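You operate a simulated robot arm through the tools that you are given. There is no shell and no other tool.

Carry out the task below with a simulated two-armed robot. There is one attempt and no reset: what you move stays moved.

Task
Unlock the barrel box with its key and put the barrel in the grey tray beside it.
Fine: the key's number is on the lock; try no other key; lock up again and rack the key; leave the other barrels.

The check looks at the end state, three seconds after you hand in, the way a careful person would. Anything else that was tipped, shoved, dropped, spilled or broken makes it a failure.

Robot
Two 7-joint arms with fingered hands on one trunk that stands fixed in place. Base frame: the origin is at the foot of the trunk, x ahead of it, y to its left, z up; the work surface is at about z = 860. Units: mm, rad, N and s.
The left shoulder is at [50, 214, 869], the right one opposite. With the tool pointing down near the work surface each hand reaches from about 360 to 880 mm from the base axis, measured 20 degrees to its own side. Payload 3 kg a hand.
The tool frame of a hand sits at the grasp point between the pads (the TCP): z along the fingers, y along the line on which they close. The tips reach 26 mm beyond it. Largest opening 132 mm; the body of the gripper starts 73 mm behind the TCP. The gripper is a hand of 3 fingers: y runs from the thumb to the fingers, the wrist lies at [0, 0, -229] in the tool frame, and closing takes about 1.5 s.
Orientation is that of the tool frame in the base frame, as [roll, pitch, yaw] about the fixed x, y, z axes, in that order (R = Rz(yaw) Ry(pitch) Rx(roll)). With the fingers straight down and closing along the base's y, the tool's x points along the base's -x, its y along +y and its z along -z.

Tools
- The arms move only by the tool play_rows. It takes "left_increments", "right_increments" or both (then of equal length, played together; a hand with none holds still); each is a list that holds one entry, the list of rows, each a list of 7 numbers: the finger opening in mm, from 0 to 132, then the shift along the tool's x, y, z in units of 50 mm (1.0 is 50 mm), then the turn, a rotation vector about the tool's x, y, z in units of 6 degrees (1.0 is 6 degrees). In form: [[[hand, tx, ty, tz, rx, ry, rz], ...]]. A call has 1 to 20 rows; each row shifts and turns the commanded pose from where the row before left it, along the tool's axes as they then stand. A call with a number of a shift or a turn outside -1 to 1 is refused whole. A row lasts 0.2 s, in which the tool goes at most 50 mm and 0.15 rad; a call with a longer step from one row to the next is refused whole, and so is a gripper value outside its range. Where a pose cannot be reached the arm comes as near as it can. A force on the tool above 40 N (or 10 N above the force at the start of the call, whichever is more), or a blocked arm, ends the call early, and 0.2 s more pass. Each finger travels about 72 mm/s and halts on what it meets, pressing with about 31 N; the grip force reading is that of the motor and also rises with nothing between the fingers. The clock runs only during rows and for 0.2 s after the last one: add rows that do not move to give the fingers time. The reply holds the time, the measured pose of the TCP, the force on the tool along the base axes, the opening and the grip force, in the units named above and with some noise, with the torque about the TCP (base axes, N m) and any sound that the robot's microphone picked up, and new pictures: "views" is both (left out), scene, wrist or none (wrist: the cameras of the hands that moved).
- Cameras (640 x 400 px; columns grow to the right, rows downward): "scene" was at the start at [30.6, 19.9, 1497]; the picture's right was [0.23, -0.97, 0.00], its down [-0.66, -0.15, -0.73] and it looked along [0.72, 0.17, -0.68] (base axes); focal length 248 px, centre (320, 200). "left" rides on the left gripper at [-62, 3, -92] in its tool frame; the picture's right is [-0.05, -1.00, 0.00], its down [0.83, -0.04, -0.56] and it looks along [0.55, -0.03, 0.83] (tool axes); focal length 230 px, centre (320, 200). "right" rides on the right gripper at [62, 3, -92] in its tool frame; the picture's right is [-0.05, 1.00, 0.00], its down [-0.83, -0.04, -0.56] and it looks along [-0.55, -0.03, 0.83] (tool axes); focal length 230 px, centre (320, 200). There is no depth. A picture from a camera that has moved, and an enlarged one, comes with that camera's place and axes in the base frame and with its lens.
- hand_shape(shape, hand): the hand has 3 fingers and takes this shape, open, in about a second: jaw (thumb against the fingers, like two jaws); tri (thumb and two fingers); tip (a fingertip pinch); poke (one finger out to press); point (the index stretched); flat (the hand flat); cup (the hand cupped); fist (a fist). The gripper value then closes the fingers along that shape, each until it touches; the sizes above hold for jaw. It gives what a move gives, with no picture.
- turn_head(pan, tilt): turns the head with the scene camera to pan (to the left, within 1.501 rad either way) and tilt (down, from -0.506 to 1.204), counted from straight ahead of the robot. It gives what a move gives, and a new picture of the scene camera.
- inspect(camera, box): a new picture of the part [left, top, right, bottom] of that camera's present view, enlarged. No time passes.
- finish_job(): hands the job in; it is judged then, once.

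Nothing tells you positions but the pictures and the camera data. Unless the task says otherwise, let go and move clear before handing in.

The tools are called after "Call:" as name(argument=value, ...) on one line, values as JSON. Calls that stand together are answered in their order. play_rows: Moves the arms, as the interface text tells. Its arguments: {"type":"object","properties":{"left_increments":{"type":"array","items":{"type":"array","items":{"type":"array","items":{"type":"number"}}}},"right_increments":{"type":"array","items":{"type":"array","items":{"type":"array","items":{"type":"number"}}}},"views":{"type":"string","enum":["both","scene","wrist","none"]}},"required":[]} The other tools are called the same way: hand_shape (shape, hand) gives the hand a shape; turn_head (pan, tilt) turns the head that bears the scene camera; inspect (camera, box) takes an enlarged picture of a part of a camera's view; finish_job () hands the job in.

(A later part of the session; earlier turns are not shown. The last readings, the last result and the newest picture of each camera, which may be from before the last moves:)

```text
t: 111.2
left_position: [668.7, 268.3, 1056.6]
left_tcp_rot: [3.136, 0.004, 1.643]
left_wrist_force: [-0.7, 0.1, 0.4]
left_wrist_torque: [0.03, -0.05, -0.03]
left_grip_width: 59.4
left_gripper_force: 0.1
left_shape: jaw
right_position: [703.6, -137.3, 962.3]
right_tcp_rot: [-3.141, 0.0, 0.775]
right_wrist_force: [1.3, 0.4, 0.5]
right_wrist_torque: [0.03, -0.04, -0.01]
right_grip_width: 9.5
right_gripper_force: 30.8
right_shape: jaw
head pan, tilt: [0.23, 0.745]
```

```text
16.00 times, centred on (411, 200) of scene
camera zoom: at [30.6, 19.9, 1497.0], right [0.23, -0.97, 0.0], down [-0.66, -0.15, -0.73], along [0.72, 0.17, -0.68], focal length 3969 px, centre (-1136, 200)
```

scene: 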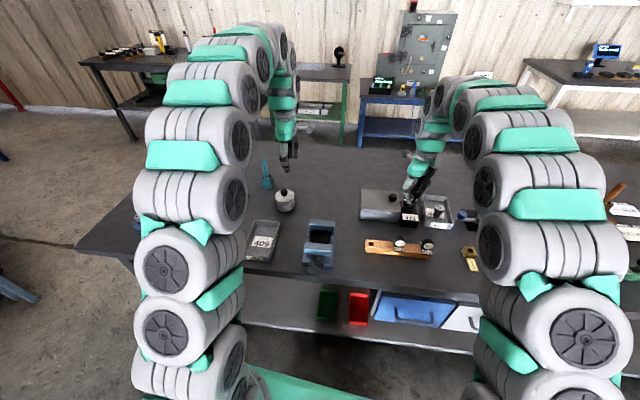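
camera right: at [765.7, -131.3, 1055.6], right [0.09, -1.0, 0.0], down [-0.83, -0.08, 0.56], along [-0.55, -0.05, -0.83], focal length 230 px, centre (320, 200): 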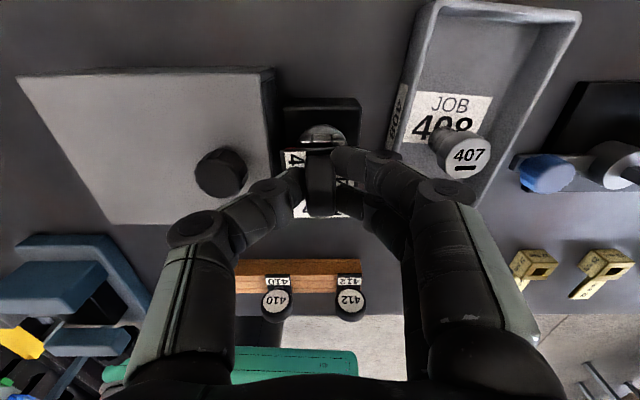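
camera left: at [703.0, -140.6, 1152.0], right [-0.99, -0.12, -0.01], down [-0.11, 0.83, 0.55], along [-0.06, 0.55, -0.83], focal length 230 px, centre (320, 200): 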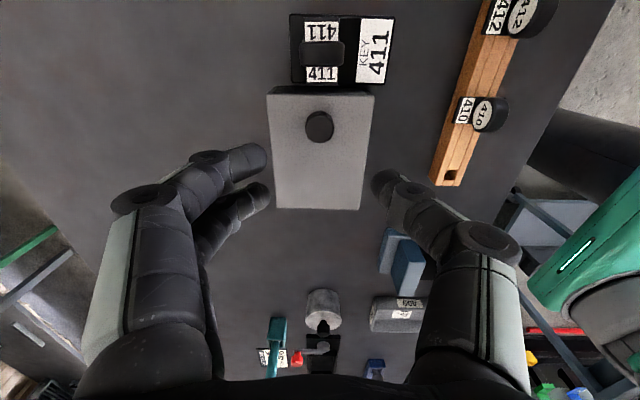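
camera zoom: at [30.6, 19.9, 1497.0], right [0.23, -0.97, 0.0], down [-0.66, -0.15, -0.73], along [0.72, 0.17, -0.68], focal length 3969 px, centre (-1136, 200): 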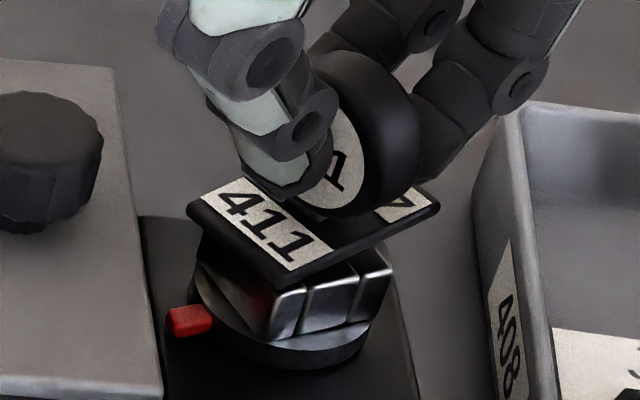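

The pointer is following back. Continuing to turn.

Call:
play_rows(right_increments=[[[2, 0, -0.003, 0, 0, 0, -1], [2, 0, -0.003, 0, 0, 0, -1], [2, 0, -0.003, 0, 0, 0, -1], [2, 0, -0.003, 0, 0, 0, -1], [2, 0, -0.003, 0, 0, 0, -1], [2, 0, -0.003, 0, 0, 0, -1], [2, 0, -0.003, 0, 0, 0, -1], [2, 0, -0.003, 0, 0, 0, -1], [2, 0, 0, 0, 0, 0, 0]]], views="scene")

Call:
inspect(camera="scene", box=[395, 190, 427, 210])

```text
t: 113.2
left_position: [668.0, 270.5, 1055.5]
left_tcp_rot: [3.134, 0.004, 1.642]
left_wrist_force: [0.1, 0.2, 0.0]
left_wrist_torque: [-0.02, -0.01, -0.02]
left_grip_width: 59.5
left_gripper_force: 0.0
left_shape: jaw
right_position: [703.4, -137.1, 964.5]
right_tcp_rot: [-3.14, 0.001, 1.614]
right_wrist_force: [-2.6, 0.9, -0.6]
right_wrist_torque: [0.03, 0.09, -0.05]
right_grip_width: 9.3
right_gripper_force: 30.6
right_shape: jaw
head pan, tilt: [0.23, 0.745]
```

scene: 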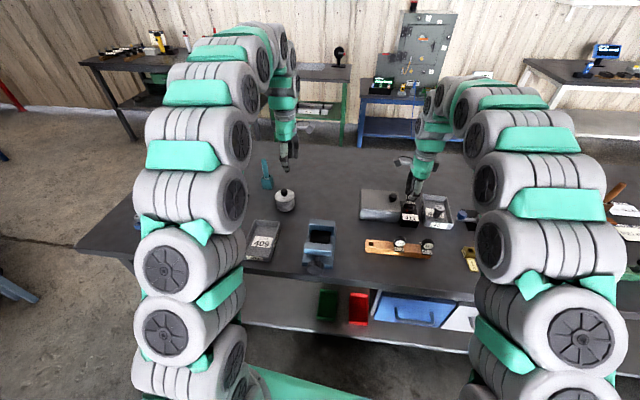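

```text
16.00 times, centred on (411, 200) of scene
camera zoom: at [30.6, 19.9, 1497.0], right [0.23, -0.97, 0.0], down [-0.66, -0.15, -0.73], along [0.72, 0.17, -0.68], focal length 3969 px, centre (-1136, 200)
```

zoom: 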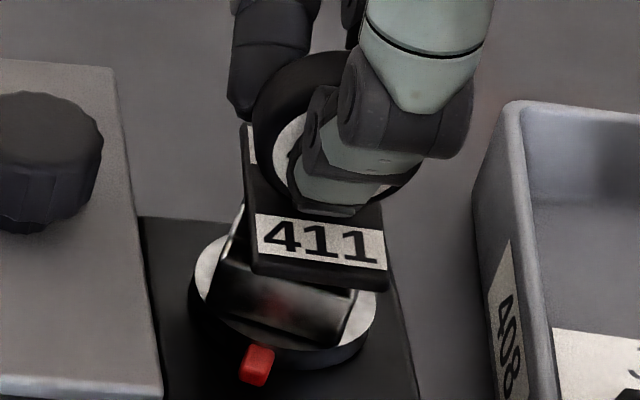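

Continuing the last part in smaller steps, watching for the stop at the original position.

Call:
play_rows(right_increments=[[[2, 0, -0.003, 0, 0, 0, -1], [2, 0, -0.003, 0, 0, 0, -1], [2, 0, -0.003, 0, 0, 0, -1], [2, 0, 0, 0, 0, 0, 0]]], views="scene")

Call:
inspect(camera="scene", box=[395, 190, 427, 210])

```text
t: 114.2
left_position: [668.6, 270.4, 1055.6]
left_tcp_rot: [3.135, 0.006, 1.642]
left_wrist_force: [0.8, 0.4, -0.4]
left_wrist_torque: [-0.04, -0.03, 0.02]
left_grip_width: 59.7
left_gripper_force: 0.0
left_shape: jaw
right_position: [703.0, -136.7, 962.6]
right_tcp_rot: [3.141, -0.001, 1.926]
right_wrist_force: [-3.1, -0.7, 5.6]
right_wrist_torque: [0.01, 0.09, -0.06]
right_grip_width: 9.8
right_gripper_force: 31.3
right_shape: jaw
head pan, tilt: [0.23, 0.745]
```

scene: 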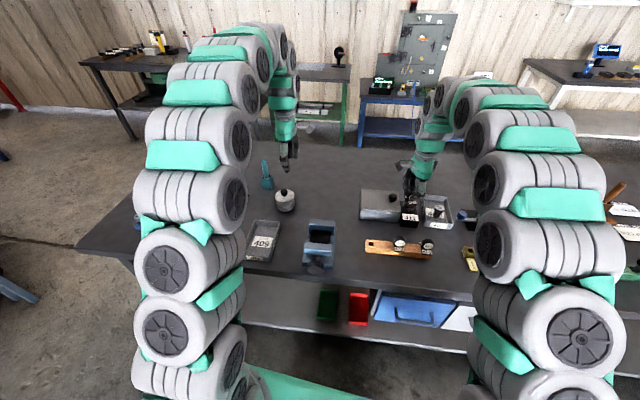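

```text
16.00 times, centred on (411, 200) of scene
camera zoom: at [30.5, 19.9, 1497.0], right [0.23, -0.97, 0.0], down [-0.66, -0.15, -0.73], along [0.72, 0.17, -0.68], focal length 3969 px, centre (-1136, 200)
```

zoom: 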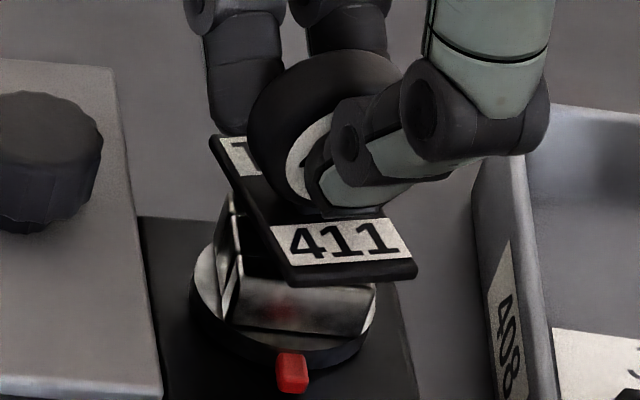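

The pointer is nearly back at its start. One more step.

Call:
play_rows(right_increments=[[[2, 0, -0.003, 0, 0, 0, -0.7], [2, 0, 0, 0, 0, 0, 0], [2, 0, 0, 0, 0, 0, 0]]], views="scene")

Call:
inspect(camera="scene", box=[395, 190, 427, 210])

```text
t: 115.0
left_position: [668.4, 269.5, 1055.2]
left_tcp_rot: [3.133, 0.006, 1.642]
left_wrist_force: [0.1, -0.5, 0.3]
left_wrist_torque: [0.03, -0.04, 0.0]
left_grip_width: 59.6
left_gripper_force: 0.1
left_shape: jaw
right_position: [701.9, -136.3, 962.2]
right_tcp_rot: [3.141, 0.002, 1.996]
right_wrist_force: [-3.6, -0.7, 3.5]
right_wrist_torque: [-0.01, 0.02, -0.09]
right_grip_width: 9.3
right_gripper_force: 30.7
right_shape: jaw
head pan, tilt: [0.23, 0.745]
```

scene: 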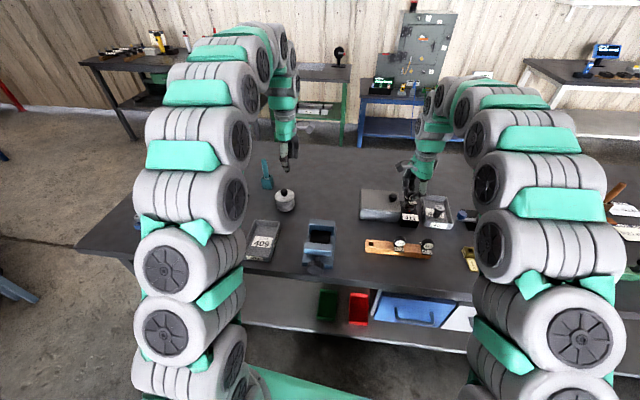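

```text
16.00 times, centred on (411, 200) of scene
camera zoom: at [30.5, 19.9, 1497.0], right [0.23, -0.97, 0.0], down [-0.66, -0.15, -0.73], along [0.72, 0.17, -0.68], focal length 3969 px, centre (-1136, 200)
```

zoom: 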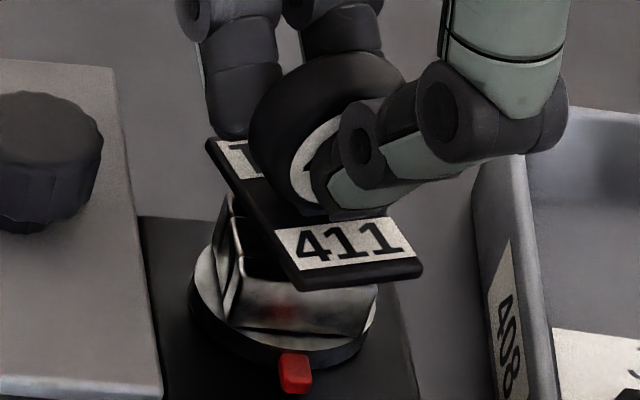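

The pointer is at its original place (296, 372). A tiny extra turn will confirm it's against the locked stop.

Call:
play_rows(right_increments=[[[2, 0, -0.002, 0, 0, 0, -0.6], [2, 0, 0, 0, 0, 0, 0], [2, 0, 0, 0, 0, 0, 0]]], views="scene")

Call:
inspect(camera="scene", box=[395, 190, 427, 210])

```text
t: 115.8
left_position: [668.5, 269.6, 1055.0]
left_tcp_rot: [3.134, 0.005, 1.64]
left_wrist_force: [0.3, 0.7, 0.1]
left_wrist_torque: [-0.01, 0.0, 0.0]
left_grip_width: 59.5
left_gripper_force: 0.1
left_shape: jaw
right_position: [703.0, -137.9, 964.0]
right_tcp_rot: [-3.14, -0.001, 2.06]
right_wrist_force: [-9.4, 0.4, 2.9]
right_wrist_torque: [0.09, 0.12, -0.18]
right_grip_width: 9.3
right_gripper_force: 31.0
right_shape: jaw
head pan, tilt: [0.23, 0.745]
```

scene: 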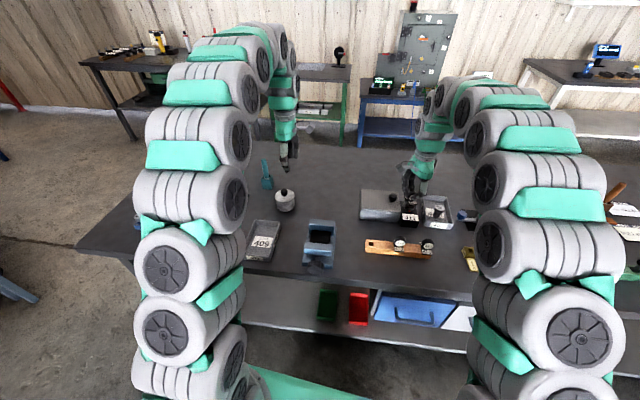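

```text
16.00 times, centred on (411, 200) of scene
camera zoom: at [30.4, 19.9, 1497.0], right [0.23, -0.97, 0.0], down [-0.66, -0.15, -0.74], along [0.72, 0.17, -0.68], focal length 3969 px, centre (-1136, 200)
```

zoom: 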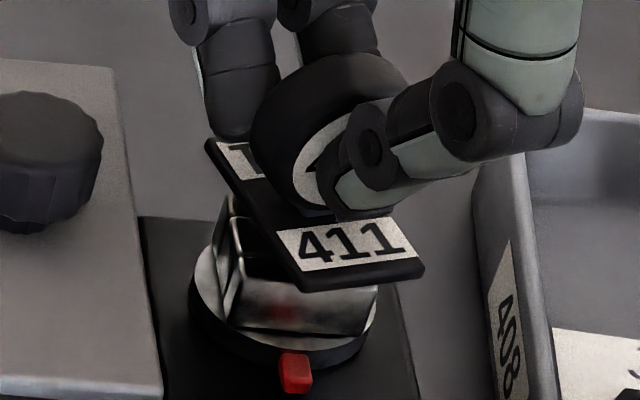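

The torque rose and the pointer stayed, so the box is locked again. I'll turn the key back through the slack so it is square with the hole.

Call:
play_rows(right_increments=[[[2, 0, 0.003, 0, 0, 0, 1], [2, 0, 0.003, 0, 0, 0, 1], [2, 0, 0.003, 0, 0, 0, 1], [2, 0, 0, 0, 0, 0, 0.25], [2, 0, 0, 0, 0, 0, 0]]], views="scene")

Call:
inspect(camera="scene", box=[395, 190, 427, 210])

```text
t: 117.0
left_position: [669.1, 269.8, 1055.4]
left_tcp_rot: [3.136, 0.004, 1.642]
left_wrist_force: [1.0, -0.7, 0.1]
left_wrist_torque: [-0.01, -0.01, -0.02]
left_grip_width: 59.7
left_gripper_force: 0.0
left_shape: jaw
right_position: [703.3, -136.8, 963.4]
right_tcp_rot: [-3.141, 0.002, 1.721]
right_wrist_force: [0.5, 0.2, 0.3]
right_wrist_torque: [-0.04, -0.03, -0.01]
right_grip_width: 9.5
right_gripper_force: 31.1
right_shape: jaw
head pan, tilt: [0.23, 0.745]
```

scene: 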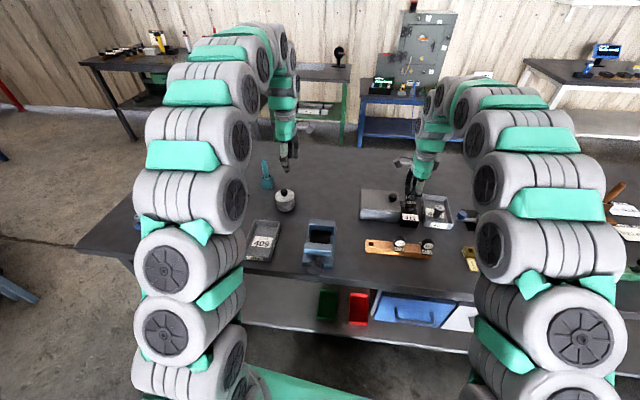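

```text
16.00 times, centred on (411, 200) of scene
camera zoom: at [30.6, 19.9, 1497.0], right [0.23, -0.97, 0.0], down [-0.66, -0.15, -0.73], along [0.72, 0.17, -0.68], focal length 3969 px, centre (-1136, 200)
```

zoom: 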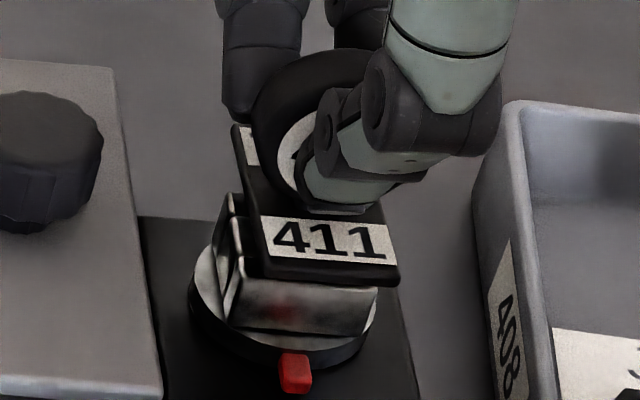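

Locked, with the pointer at its original position. Now I draw the key straight up out of the lock.

Call:
play_rows(right_increments=[[[2, 0, 0, -0.08, 0, 0, 0], [2, 0, 0, -0.1, 0, 0, 0], [2, 0, 0, -0.15, 0, 0, 0], [2, 0, 0, -0.25, 0, 0, 0], [2, 0, 0, -0.35, 0, 0, 0], [2, 0, 0, -0.35, 0, 0, 0], [2, 0, 0, -0.35, 0, 0, 0], [2, 0, 0, 0, 0, 0, 0]]], views="both")

Call:
inspect(camera="scene", box=[390, 170, 438, 210])

Call:
inspect(camera="right", box=[240, 90, 400, 210])

```text
t: 118.8
left_position: [669.5, 269.2, 1055.6]
left_tcp_rot: [3.136, 0.006, 1.643]
left_wrist_force: [-0.6, -0.3, -0.4]
left_wrist_torque: [0.0, 0.0, 0.04]
left_grip_width: 59.5
left_gripper_force: 0.0
left_shape: jaw
right_position: [702.7, -136.8, 1046.5]
right_tcp_rot: [3.141, 0.001, 1.721]
right_wrist_force: [-0.2, 0.1, -0.8]
right_wrist_torque: [0.0, 0.03, 0.0]
right_grip_width: 9.3
right_gripper_force: 31.9
right_shape: jaw
head pan, tilt: [0.23, 0.745]
camera right: at [696.6, -74.2, 1138.7], right [1.0, 0.1, 0.0], down [0.08, -0.83, 0.56], along [0.05, -0.55, -0.83], focal length 230 px, centre (320, 200)
```

scene: 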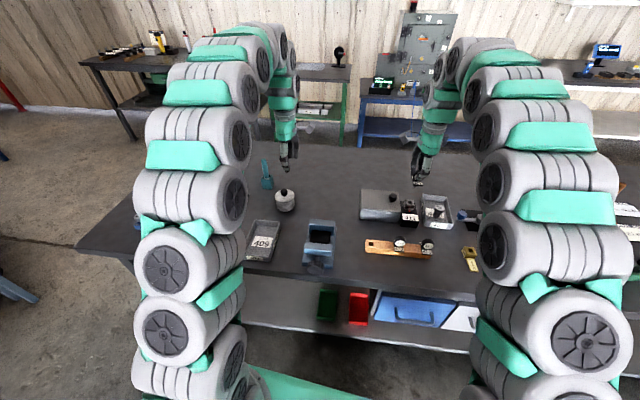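
right: 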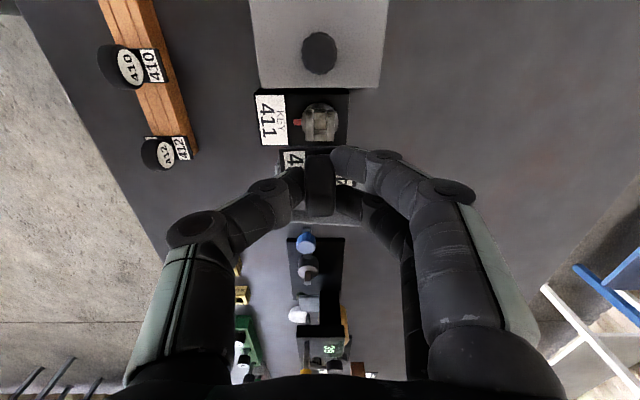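

```text
10.00 times, centred on (414, 190) of scene
camera zoom: at [30.6, 19.9, 1497.0], right [0.23, -0.97, 0.0], down [-0.66, -0.15, -0.73], along [0.72, 0.17, -0.68], focal length 2480 px, centre (-620, 300)
```

zoom: 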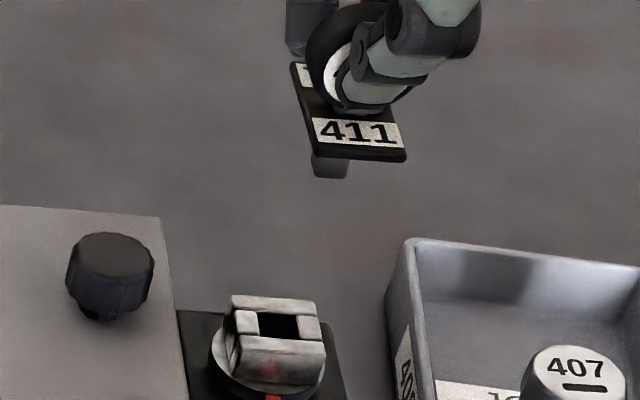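

```text
3.33 times, centred on (320, 150) of right
camera zoom: at [696.6, -74.2, 1138.7], right [1.0, 0.1, 0.0], down [0.08, -0.83, 0.56], along [0.05, -0.55, -0.83], focal length 767 px, centre (320, 367)
```

zoom: 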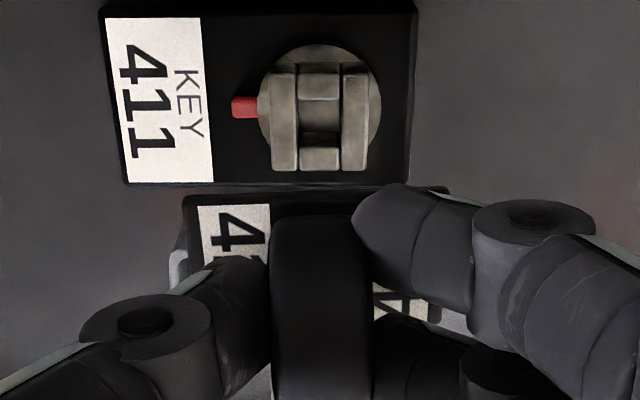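

The key is out and the lock pointer is at its original place. I'll zoom in on the shank to know exactly where it sits in the hand before racking it.

Call:
inspect(camera="scene", box=[405, 170, 437, 190])

Call:
inspect(camera="right", box=[280, 95, 360, 145])

Call:
inspect(camera="right", box=[280, 140, 360, 190])

```text
16.00 times, centred on (421, 180) of scene
camera zoom: at [30.6, 19.9, 1497.0], right [0.23, -0.97, 0.0], down [-0.66, -0.15, -0.73], along [0.72, 0.17, -0.68], focal length 3969 px, centre (-1296, 520)
```

zoom: 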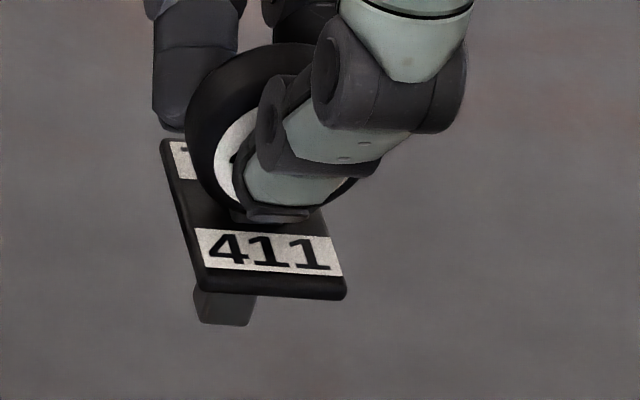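

```text
8.00 times, centred on (320, 120) of right
camera zoom: at [696.6, -74.2, 1138.7], right [1.0, 0.1, 0.0], down [0.08, -0.83, 0.56], along [0.05, -0.55, -0.83], focal length 1841 px, centre (320, 840)
```

zoom: 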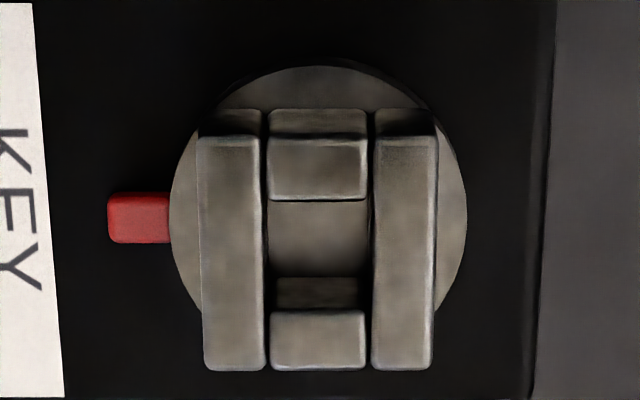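

```text
8.00 times, centred on (320, 165) of right
camera zoom: at [696.6, -74.2, 1138.7], right [1.0, 0.1, 0.0], down [0.08, -0.83, 0.56], along [0.05, -0.55, -0.83], focal length 1841 px, centre (320, 480)
```

zoom: 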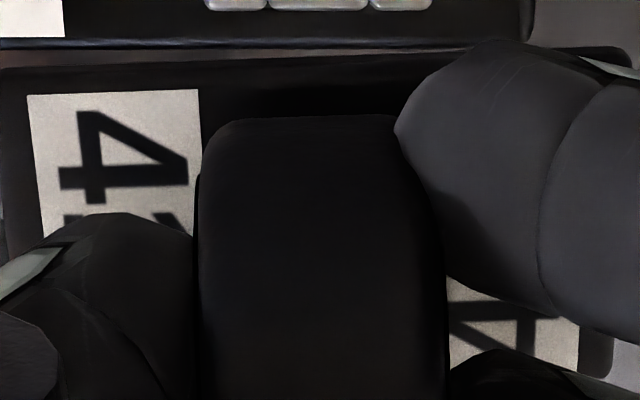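

The key is nearly centred in the hand. I'll carry it back to above the empty slot in the rack.

Call:
play_rows(right_increments=[[[2, 0.3485, -0.4095, 0, 0, 0, 0], [2, 0.3485, -0.4095, 0, 0, 0, 0], [2, 0.3485, -0.4095, 0, 0, 0, 0], [2, 0.3485, -0.4095, 0, 0, 0, 0], [2, 0.3485, -0.4095, 0, 0, 0, 0], [2, 0.3485, -0.4095, 0, 0, 0, 0], [2, 0.3485, -0.4095, 0, 0, 0, 0], [2, 0.3485, -0.4095, 0, 0, 0, 0], [2, 0, 0, 0.3, 0, 0, 0], [2, 0, 0, 0, 0, 0, 0]]], views="both")

Call:
inspect(camera="right", box=[280, 90, 360, 150])

Call:
inspect(camera="scene", box=[355, 205, 403, 260])

```text
t: 121.0
left_position: [667.8, 268.6, 1055.5]
left_tcp_rot: [3.134, 0.005, 1.642]
left_wrist_force: [-1.1, -0.1, 1.0]
left_wrist_torque: [0.01, 0.01, 0.0]
left_grip_width: 59.7
left_gripper_force: 0.0
left_shape: jaw
right_position: [519.9, -23.0, 1030.9]
right_tcp_rot: [-3.141, -0.001, 1.72]
right_wrist_force: [0.0, -1.2, -0.6]
right_wrist_torque: [0.01, -0.04, 0.04]
right_grip_width: 9.1
right_gripper_force: 30.4
right_shape: jaw
head pan, tilt: [0.23, 0.745]
camera right: at [513.5, 38.3, 1122.5], right [1.0, 0.1, 0.0], down [0.08, -0.83, 0.56], along [0.05, -0.55, -0.83], focal length 230 px, centre (320, 200)
```

scene: 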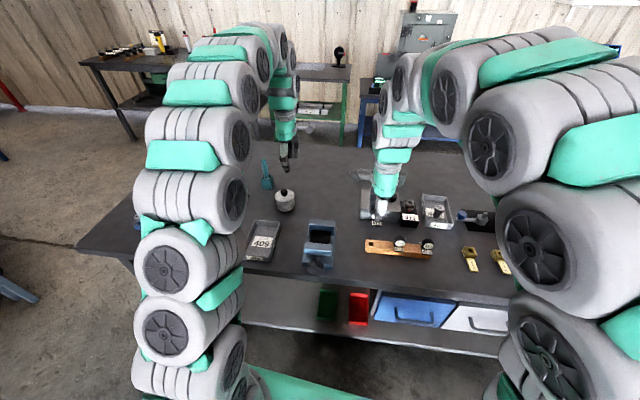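
right: 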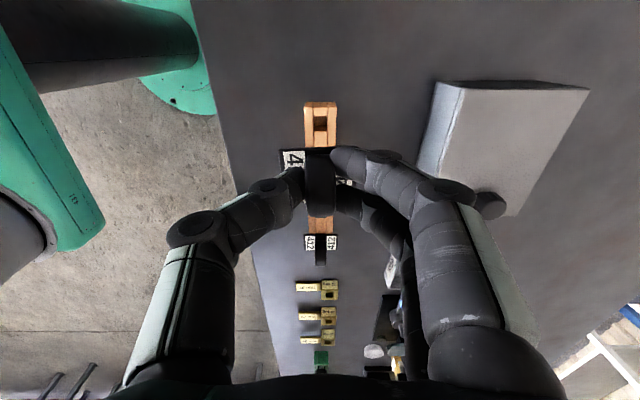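

```text
6.67 times, centred on (320, 120) of right
camera zoom: at [513.5, 38.3, 1122.5], right [1.0, 0.1, 0.0], down [0.08, -0.83, 0.56], along [0.05, -0.55, -0.83], focal length 1534 px, centre (320, 733)
```

zoom: 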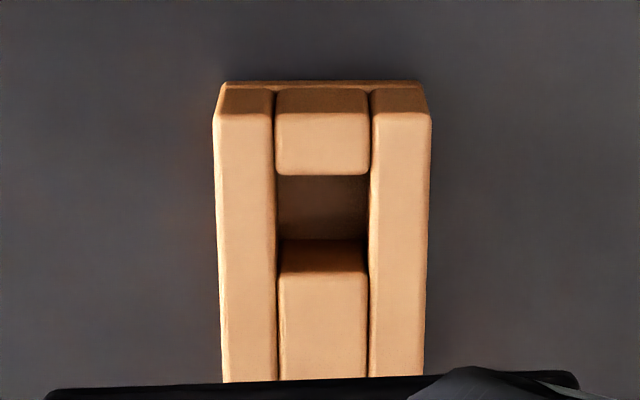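

```text
7.27 times, centred on (379, 232) of scene
camera zoom: at [30.6, 19.9, 1497.0], right [0.23, -0.97, 0.0], down [-0.66, -0.15, -0.73], along [0.72, 0.17, -0.68], focal length 1804 px, centre (-109, -36)
```

zoom: 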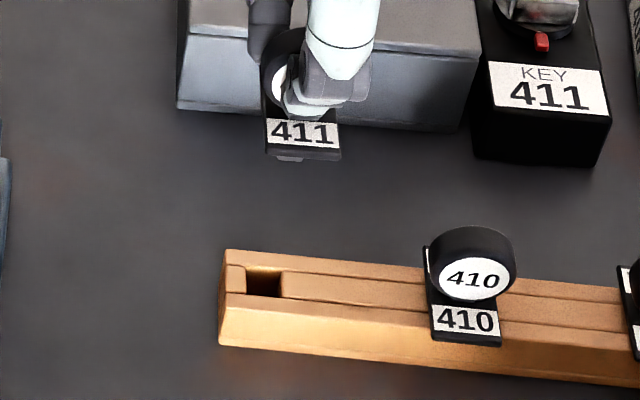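

I'll check the alignment of shank and slot with close-ups from the scene camera.

Call:
inspect(camera="scene", box=[365, 210, 397, 230])

Call:
inspect(camera="scene", box=[365, 232, 397, 252])

```text
16.00 times, centred on (381, 220) of scene
camera zoom: at [30.6, 19.9, 1497.0], right [0.23, -0.97, 0.0], down [-0.66, -0.15, -0.73], along [0.72, 0.17, -0.68], focal length 3969 px, centre (-656, -120)
```

zoom: 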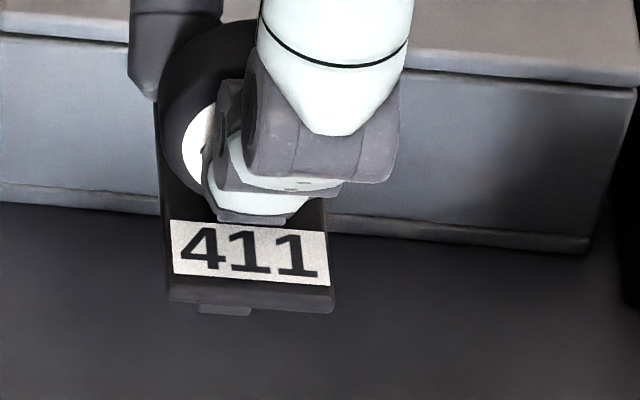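

```text
16.00 times, centred on (381, 242) of scene
camera zoom: at [30.6, 19.9, 1497.0], right [0.23, -0.97, 0.0], down [-0.66, -0.15, -0.73], along [0.72, 0.17, -0.68], focal length 3969 px, centre (-656, -472)
```

zoom: 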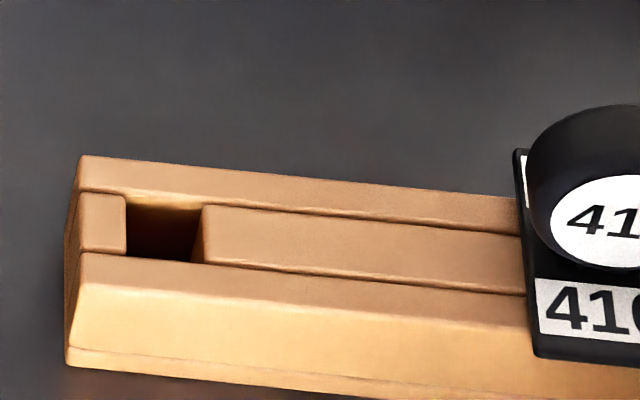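

I'm shifting about 1 mm toward -y and lowering to just above the rack for a final comparison.

Call:
play_rows(right_increments=[[[2, -0.024, 0, 0.3, 0, 0, 0], [2, 0, 0, 0.4, 0, 0, 0], [2, 0, 0, 0.35, 0, 0, 0], [2, 0, 0, 0.2, 0, 0, 0], [2, 0, 0, 0, 0, 0, 0]]], views="both")

Call:
inspect(camera="scene", box=[361, 225, 393, 245])

Call:
inspect(camera="right", box=[280, 110, 360, 160])

```text
t: 122.2
left_position: [668.4, 268.7, 1056.3]
left_tcp_rot: [3.135, 0.005, 1.643]
left_wrist_force: [-0.1, -0.7, -1.3]
left_wrist_torque: [0.01, 0.05, -0.01]
left_grip_width: 59.5
left_gripper_force: 0.1
left_shape: jaw
right_position: [521.0, -26.0, 966.5]
right_tcp_rot: [-3.141, -0.001, 1.722]
right_wrist_force: [-0.5, 0.8, -0.5]
right_wrist_torque: [0.02, 0.0, 0.0]
right_grip_width: 9.3
right_gripper_force: 30.4
right_shape: jaw
head pan, tilt: [0.23, 0.745]
camera right: at [513.1, 36.0, 1057.4], right [1.0, 0.1, 0.0], down [0.08, -0.83, 0.56], along [0.05, -0.55, -0.83], focal length 230 px, centre (320, 200)
```

scene: 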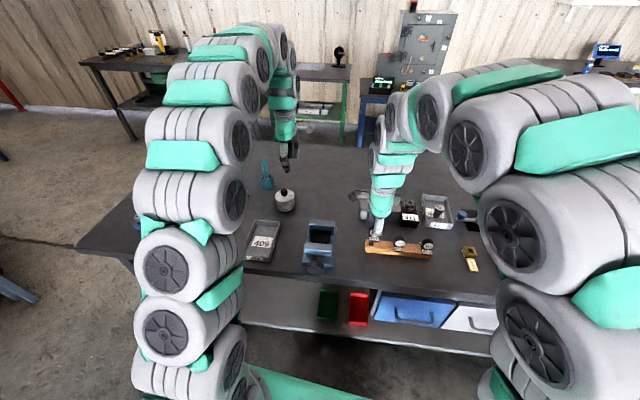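
right: 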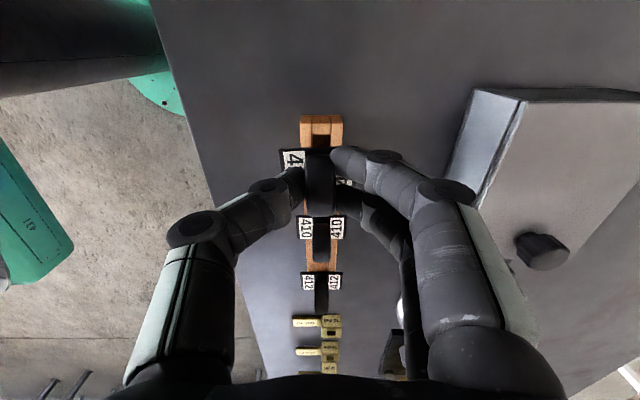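

```text
16.00 times, centred on (377, 235) of scene
camera zoom: at [30.6, 19.9, 1497.0], right [0.23, -0.97, 0.0], down [-0.66, -0.15, -0.73], along [0.72, 0.17, -0.68], focal length 3969 px, centre (-592, -360)
```

zoom: 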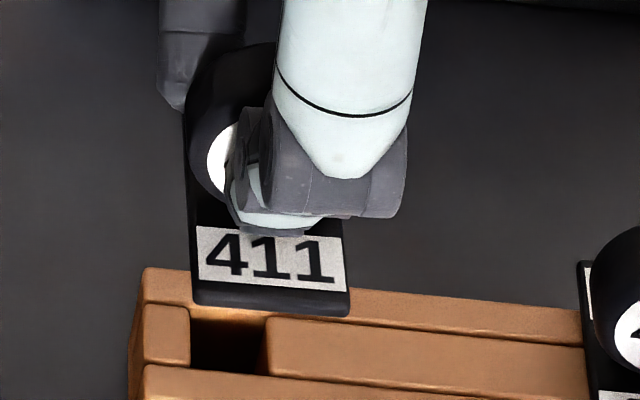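

```text
8.00 times, centred on (320, 135) of right
camera zoom: at [513.1, 36.0, 1057.4], right [1.0, 0.1, 0.0], down [0.08, -0.83, 0.56], along [0.05, -0.55, -0.83], focal length 1841 px, centre (320, 720)
```

zoom: 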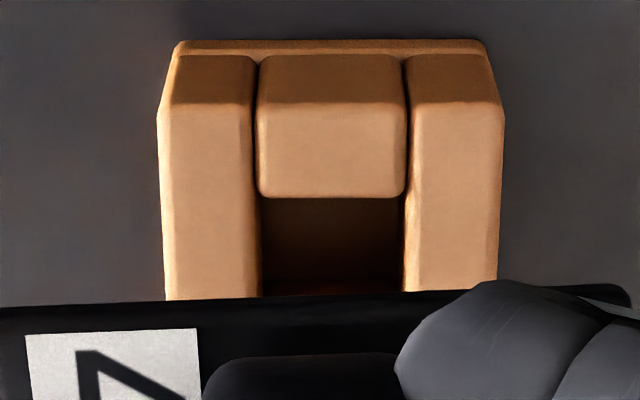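

By projection the shank is now about 1.5 mm too far toward -y and fine in x. I'll correct that and lower gently.

Call:
play_rows(right_increments=[[[2, 0.03, 0, 0, 0, 0, 0], [2, 0, 0, 0.1, 0, 0, 0], [2, 0, 0, 0.1, 0, 0, 0], [2, 0, 0, 0.06, 0, 0, 0], [2, 0, 0, 0, 0, 0, 0]]], views="both")

Call:
inspect(camera="scene", box=[361, 228, 393, 248])

Call:
inspect(camera="right", box=[280, 110, 360, 160])

```text
t: 123.4
left_position: [669.4, 268.8, 1055.9]
left_tcp_rot: [3.135, 0.003, 1.643]
left_wrist_force: [0.6, 0.1, 0.5]
left_wrist_torque: [0.0, 0.0, -0.04]
left_grip_width: 59.6
left_gripper_force: 0.0
left_shape: jaw
right_position: [520.2, -24.0, 953.4]
right_tcp_rot: [-3.141, 0.001, 1.721]
right_wrist_force: [-0.1, 0.0, -0.6]
right_wrist_torque: [-0.01, 0.03, 0.02]
right_grip_width: 9.4
right_gripper_force: 31.1
right_shape: jaw
head pan, tilt: [0.23, 0.745]
camera right: at [513.6, 37.7, 1045.8], right [1.0, 0.1, 0.0], down [0.08, -0.83, 0.56], along [0.05, -0.55, -0.83], focal length 230 px, centre (320, 200)
```

scene: 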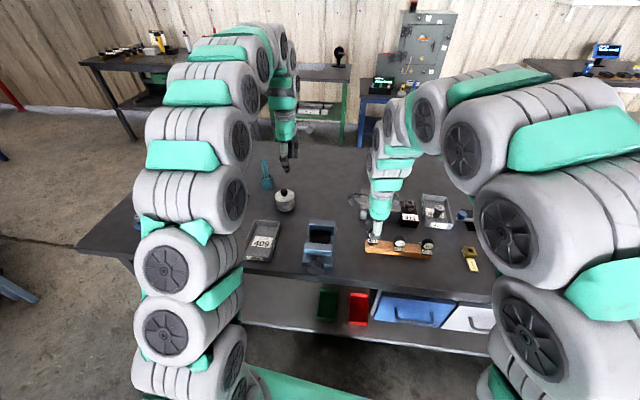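
right: 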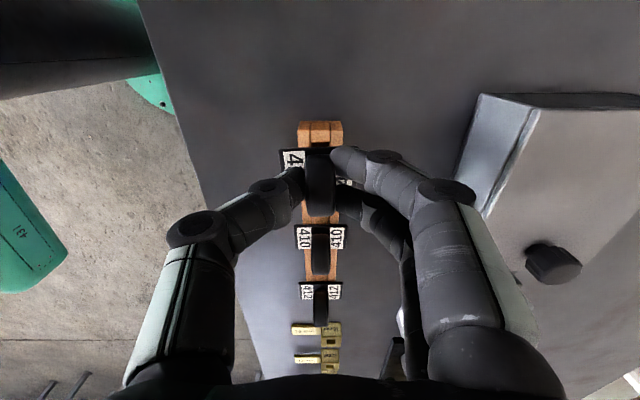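

```text
16.00 times, centred on (377, 238) of scene
camera zoom: at [30.6, 19.9, 1497.0], right [0.23, -0.97, 0.0], down [-0.66, -0.15, -0.73], along [0.72, 0.17, -0.68], focal length 3969 px, centre (-592, -408)
```

zoom: 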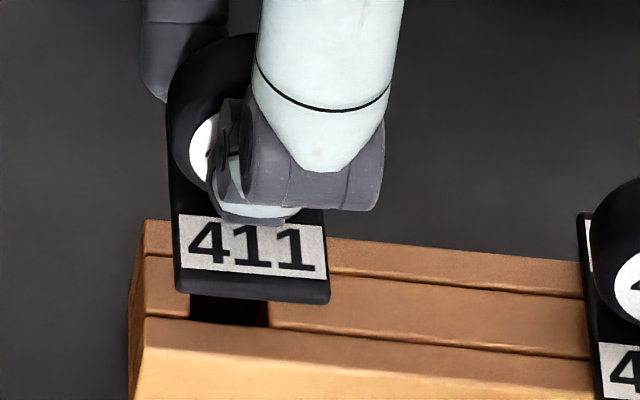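

```text
8.00 times, centred on (320, 135) of right
camera zoom: at [513.6, 37.7, 1045.8], right [1.0, 0.1, 0.0], down [0.08, -0.83, 0.56], along [0.05, -0.55, -0.83], focal length 1841 px, centre (320, 720)
```

zoom: 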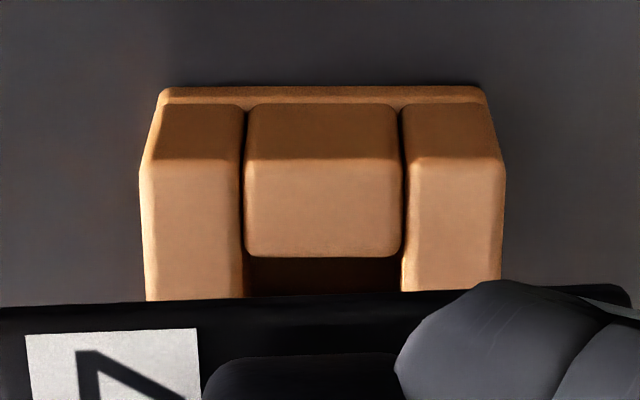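

It lines up with how the key sat originally. I'll lower into the slot in small steps, watching the force.

Call:
play_rows(right_increments=[[[2, 0, 0, 0.06, 0, 0, 0], [2, 0, 0, 0.06, 0, 0, 0], [2, 0, 0, 0, 0, 0, 0]]], views="none")

Call:
play_rows(right_increments=[[[2, 0, 0, 0.06, 0, 0, 0], [2, 0, 0, 0.06, 0, 0, 0], [2, 0, 0, 0, 0, 0, 0]]], views="scene")

Call:
inspect(camera="scene", box=[361, 228, 393, 248])

```text
t: 124.2
left_position: [668.1, 268.4, 1055.3]
left_tcp_rot: [3.135, 0.006, 1.642]
left_wrist_force: [-0.6, 0.4, -0.9]
left_wrist_torque: [-0.01, 0.01, 0.03]
left_grip_width: 59.6
left_gripper_force: 0.1
left_shape: jaw
right_position: [520.9, -24.5, 947.7]
right_tcp_rot: [3.139, 0.0, 1.722]
right_wrist_force: [0.0, -0.4, 0.2]
right_wrist_torque: [-0.01, 0.01, 0.0]
right_grip_width: 9.0
right_gripper_force: 30.6
right_shape: jaw
head pan, tilt: [0.23, 0.745]
```

```text
t: 125.0
left_position: [668.7, 268.9, 1055.7]
left_tcp_rot: [3.136, 0.007, 1.643]
left_wrist_force: [1.5, 0.8, -0.1]
left_wrist_torque: [-0.02, -0.02, 0.0]
left_grip_width: 59.5
left_gripper_force: 0.1
left_shape: jaw
right_position: [520.5, -25.1, 942.1]
right_tcp_rot: [3.141, -0.001, 1.722]
right_wrist_force: [-0.1, -0.5, -0.2]
right_wrist_torque: [0.0, 0.01, -0.02]
right_grip_width: 9.6
right_gripper_force: 31.2
right_shape: jaw
head pan, tilt: [0.23, 0.745]
```

scene: 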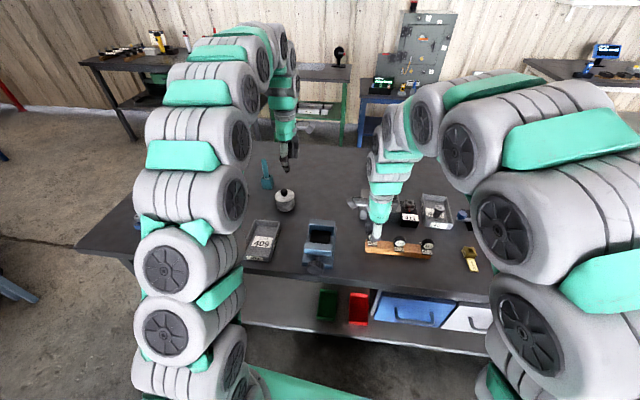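

```text
16.00 times, centred on (377, 238) of scene
camera zoom: at [30.6, 19.9, 1497.0], right [0.23, -0.97, 0.0], down [-0.66, -0.15, -0.73], along [0.72, 0.17, -0.68], focal length 3969 px, centre (-592, -408)
```

zoom: 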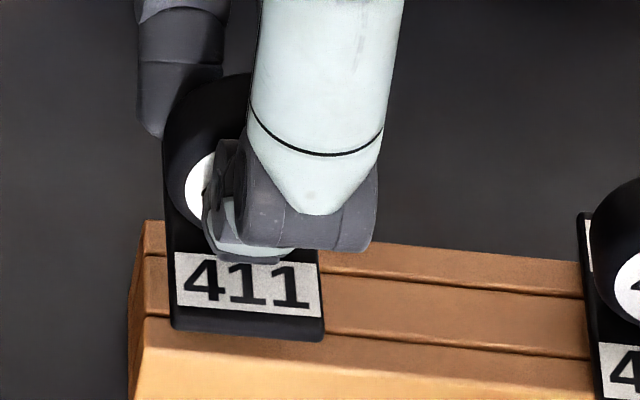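

No contact force, so the shank is going in. Continuing to the seat.

Call:
play_rows(right_increments=[[[2, 0, 0, 0.06, 0, 0, 0], [2, 0, 0, 0.06, 0, 0, 0], [2, 0, 0, 0.05, 0, 0, 0], [2, 0, 0, 0, 0, 0, 0]]], views="none")

Call:
play_rows(right_increments=[[[2, 0, 0, 0.05, 0, 0, 0], [2, 0, 0, 0.04, 0, 0, 0], [2, 0, 0, 0, 0, 0, 0]]], views="scene")

Call:
inspect(camera="scene", box=[361, 228, 393, 248])

```text
t: 126.0
left_position: [670.1, 269.1, 1056.9]
left_tcp_rot: [3.136, 0.005, 1.641]
left_wrist_force: [0.2, 0.6, 0.5]
left_wrist_torque: [0.01, -0.04, 0.02]
left_grip_width: 59.3
left_gripper_force: 0.0
left_shape: jaw
right_position: [519.5, -24.1, 934.6]
right_tcp_rot: [3.141, 0.0, 1.719]
right_wrist_force: [-0.8, -0.6, -0.5]
right_wrist_torque: [-0.01, 0.0, 0.0]
right_grip_width: 9.4
right_gripper_force: 31.4
right_shape: jaw
head pan, tilt: [0.23, 0.745]
```

```text
t: 126.8
left_position: [668.8, 269.1, 1055.3]
left_tcp_rot: [3.135, 0.005, 1.642]
left_wrist_force: [0.1, -0.5, 0.3]
left_wrist_torque: [0.0, -0.02, -0.01]
left_grip_width: 59.5
left_gripper_force: 0.0
left_shape: jaw
right_position: [519.9, -23.3, 929.4]
right_tcp_rot: [3.141, 0.0, 1.722]
right_wrist_force: [-0.4, -0.4, -1.0]
right_wrist_torque: [0.02, -0.04, -0.01]
right_grip_width: 9.2
right_gripper_force: 30.6
right_shape: jaw
head pan, tilt: [0.23, 0.745]
```

scene: 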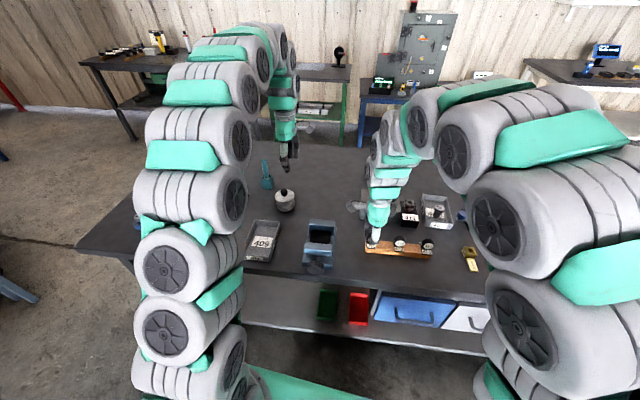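

```text
16.00 times, centred on (377, 238) of scene
camera zoom: at [30.6, 19.9, 1497.0], right [0.23, -0.97, 0.0], down [-0.66, -0.15, -0.73], along [0.72, 0.17, -0.68], focal length 3969 px, centre (-592, -408)
```

zoom: 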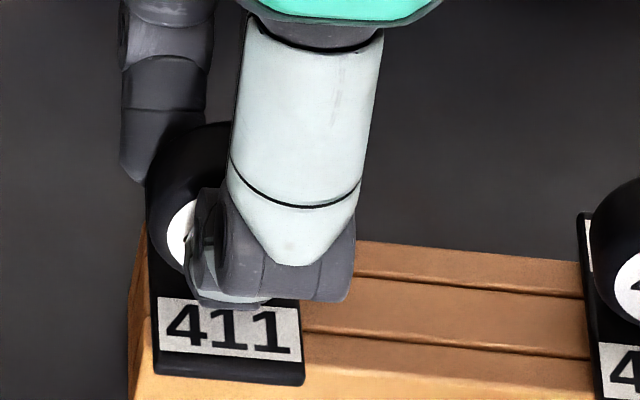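

Almost seated. I'll go down 2 mm at a time until it touches.

Call:
play_rows(right_increments=[[[2, 0, 0, 0.04, 0, 0, 0], [2, 0, 0, 0, 0, 0, 0]]], views="none")

Call:
play_rows(right_increments=[[[2, 0, 0, 0.03, 0, 0, 0], [2, 0, 0, 0, 0, 0, 0]]], views="none")

```text
t: 127.4
left_position: [668.2, 269.1, 1055.2]
left_tcp_rot: [3.135, 0.005, 1.641]
left_wrist_force: [-0.5, 1.4, 0.5]
left_wrist_torque: [-0.03, -0.02, -0.01]
left_grip_width: 59.6
left_gripper_force: 0.1
left_shape: jaw
right_position: [520.2, -23.4, 927.3]
right_tcp_rot: [3.14, 0.0, 1.72]
right_wrist_force: [-0.9, 0.5, 10.3]
right_wrist_torque: [-0.03, 0.01, 0.0]
right_grip_width: 9.4
right_gripper_force: 31.3
right_shape: jaw
head pan, tilt: [0.23, 0.745]
```

```text
t: 128.0
left_position: [668.1, 270.3, 1055.9]
left_tcp_rot: [3.135, 0.006, 1.642]
left_wrist_force: [0.3, 0.6, 0.3]
left_wrist_torque: [0.01, 0.0, -0.03]
left_grip_width: 59.4
left_gripper_force: 0.0
left_shape: jaw
right_position: [519.6, -24.4, 926.4]
right_tcp_rot: [3.139, -0.001, 1.72]
right_wrist_force: [-0.8, 0.3, 28.3]
right_wrist_torque: [0.04, 0.01, -0.02]
right_grip_width: 10.7
right_gripper_force: 31.1
right_shape: jaw
head pan, tilt: [0.23, 0.745]
```

The key is seated (contact at z = 927). I'll relieve the pressure, then release.

Call:
play_rows(right_increments=[[[2, 0, 0, -0.03, 0, 0, 0], [2, 0, 0, 0, 0, 0, 0], [16, 0, 0, 0, 0, 0, 0], [26, 0, 0, 0, 0, 0, 0], [36, 0, 0, 0, 0, 0, 0], [46, 0, 0, 0, 0, 0, 0], [46, 0, 0, 0, 0, 0, 0]]], views="both")

Call:
inspect(camera="scene", box=[355, 222, 403, 252])

Call:
inspect(camera="right", box=[240, 110, 400, 230])

```text
t: 129.6
left_position: [668.2, 270.5, 1055.7]
left_tcp_rot: [3.135, 0.006, 1.642]
left_wrist_force: [-0.4, -0.3, 0.5]
left_wrist_torque: [0.01, 0.01, -0.02]
left_grip_width: 59.3
left_gripper_force: 0.0
left_shape: jaw
right_position: [520.0, -23.1, 926.6]
right_tcp_rot: [-3.141, 0.0, 1.72]
right_wrist_force: [0.3, -0.1, 0.7]
right_wrist_torque: [-0.02, 0.0, 0.01]
right_grip_width: 45.3
right_gripper_force: 0.1
right_shape: jaw
head pan, tilt: [0.23, 0.745]
camera right: at [513.8, 38.1, 1018.2], right [1.0, 0.1, 0.0], down [0.08, -0.83, 0.56], along [0.05, -0.55, -0.83], focal length 230 px, centre (320, 200)
```

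scene: 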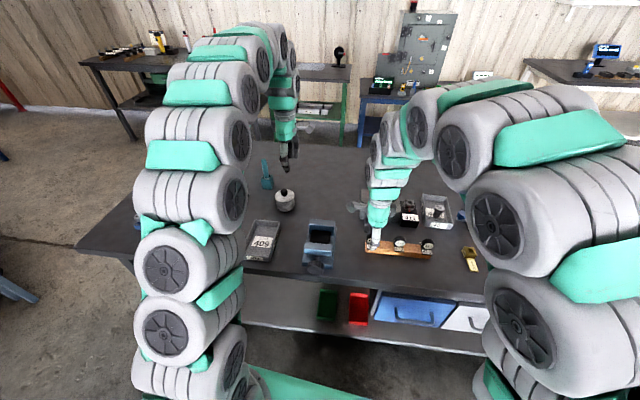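
right: 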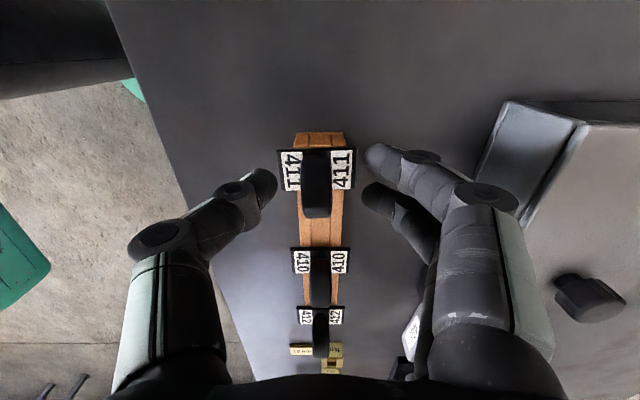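

```text
13.33 times, centred on (379, 237) of scene
camera zoom: at [30.6, 19.9, 1497.0], right [0.23, -0.97, 0.0], down [-0.66, -0.15, -0.73], along [0.72, 0.17, -0.68], focal length 3307 px, centre (-467, -293)
```

zoom: 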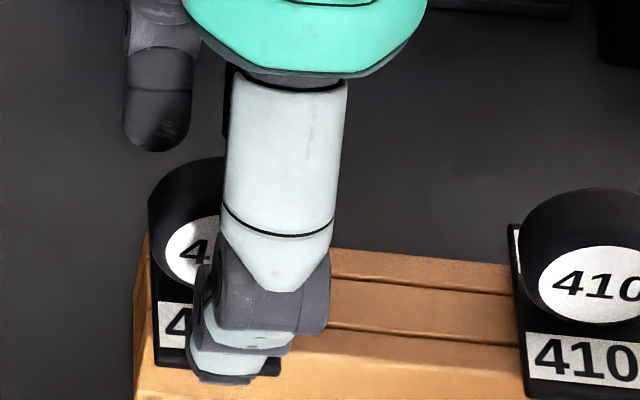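

```text
3.33 times, centred on (320, 170) of right
camera zoom: at [513.8, 38.1, 1018.2], right [1.0, 0.1, 0.0], down [0.08, -0.83, 0.56], along [0.05, -0.55, -0.83], focal length 767 px, centre (320, 300)
```

zoom: 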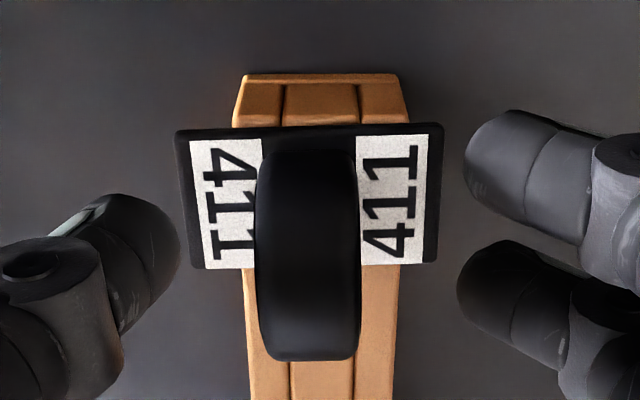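

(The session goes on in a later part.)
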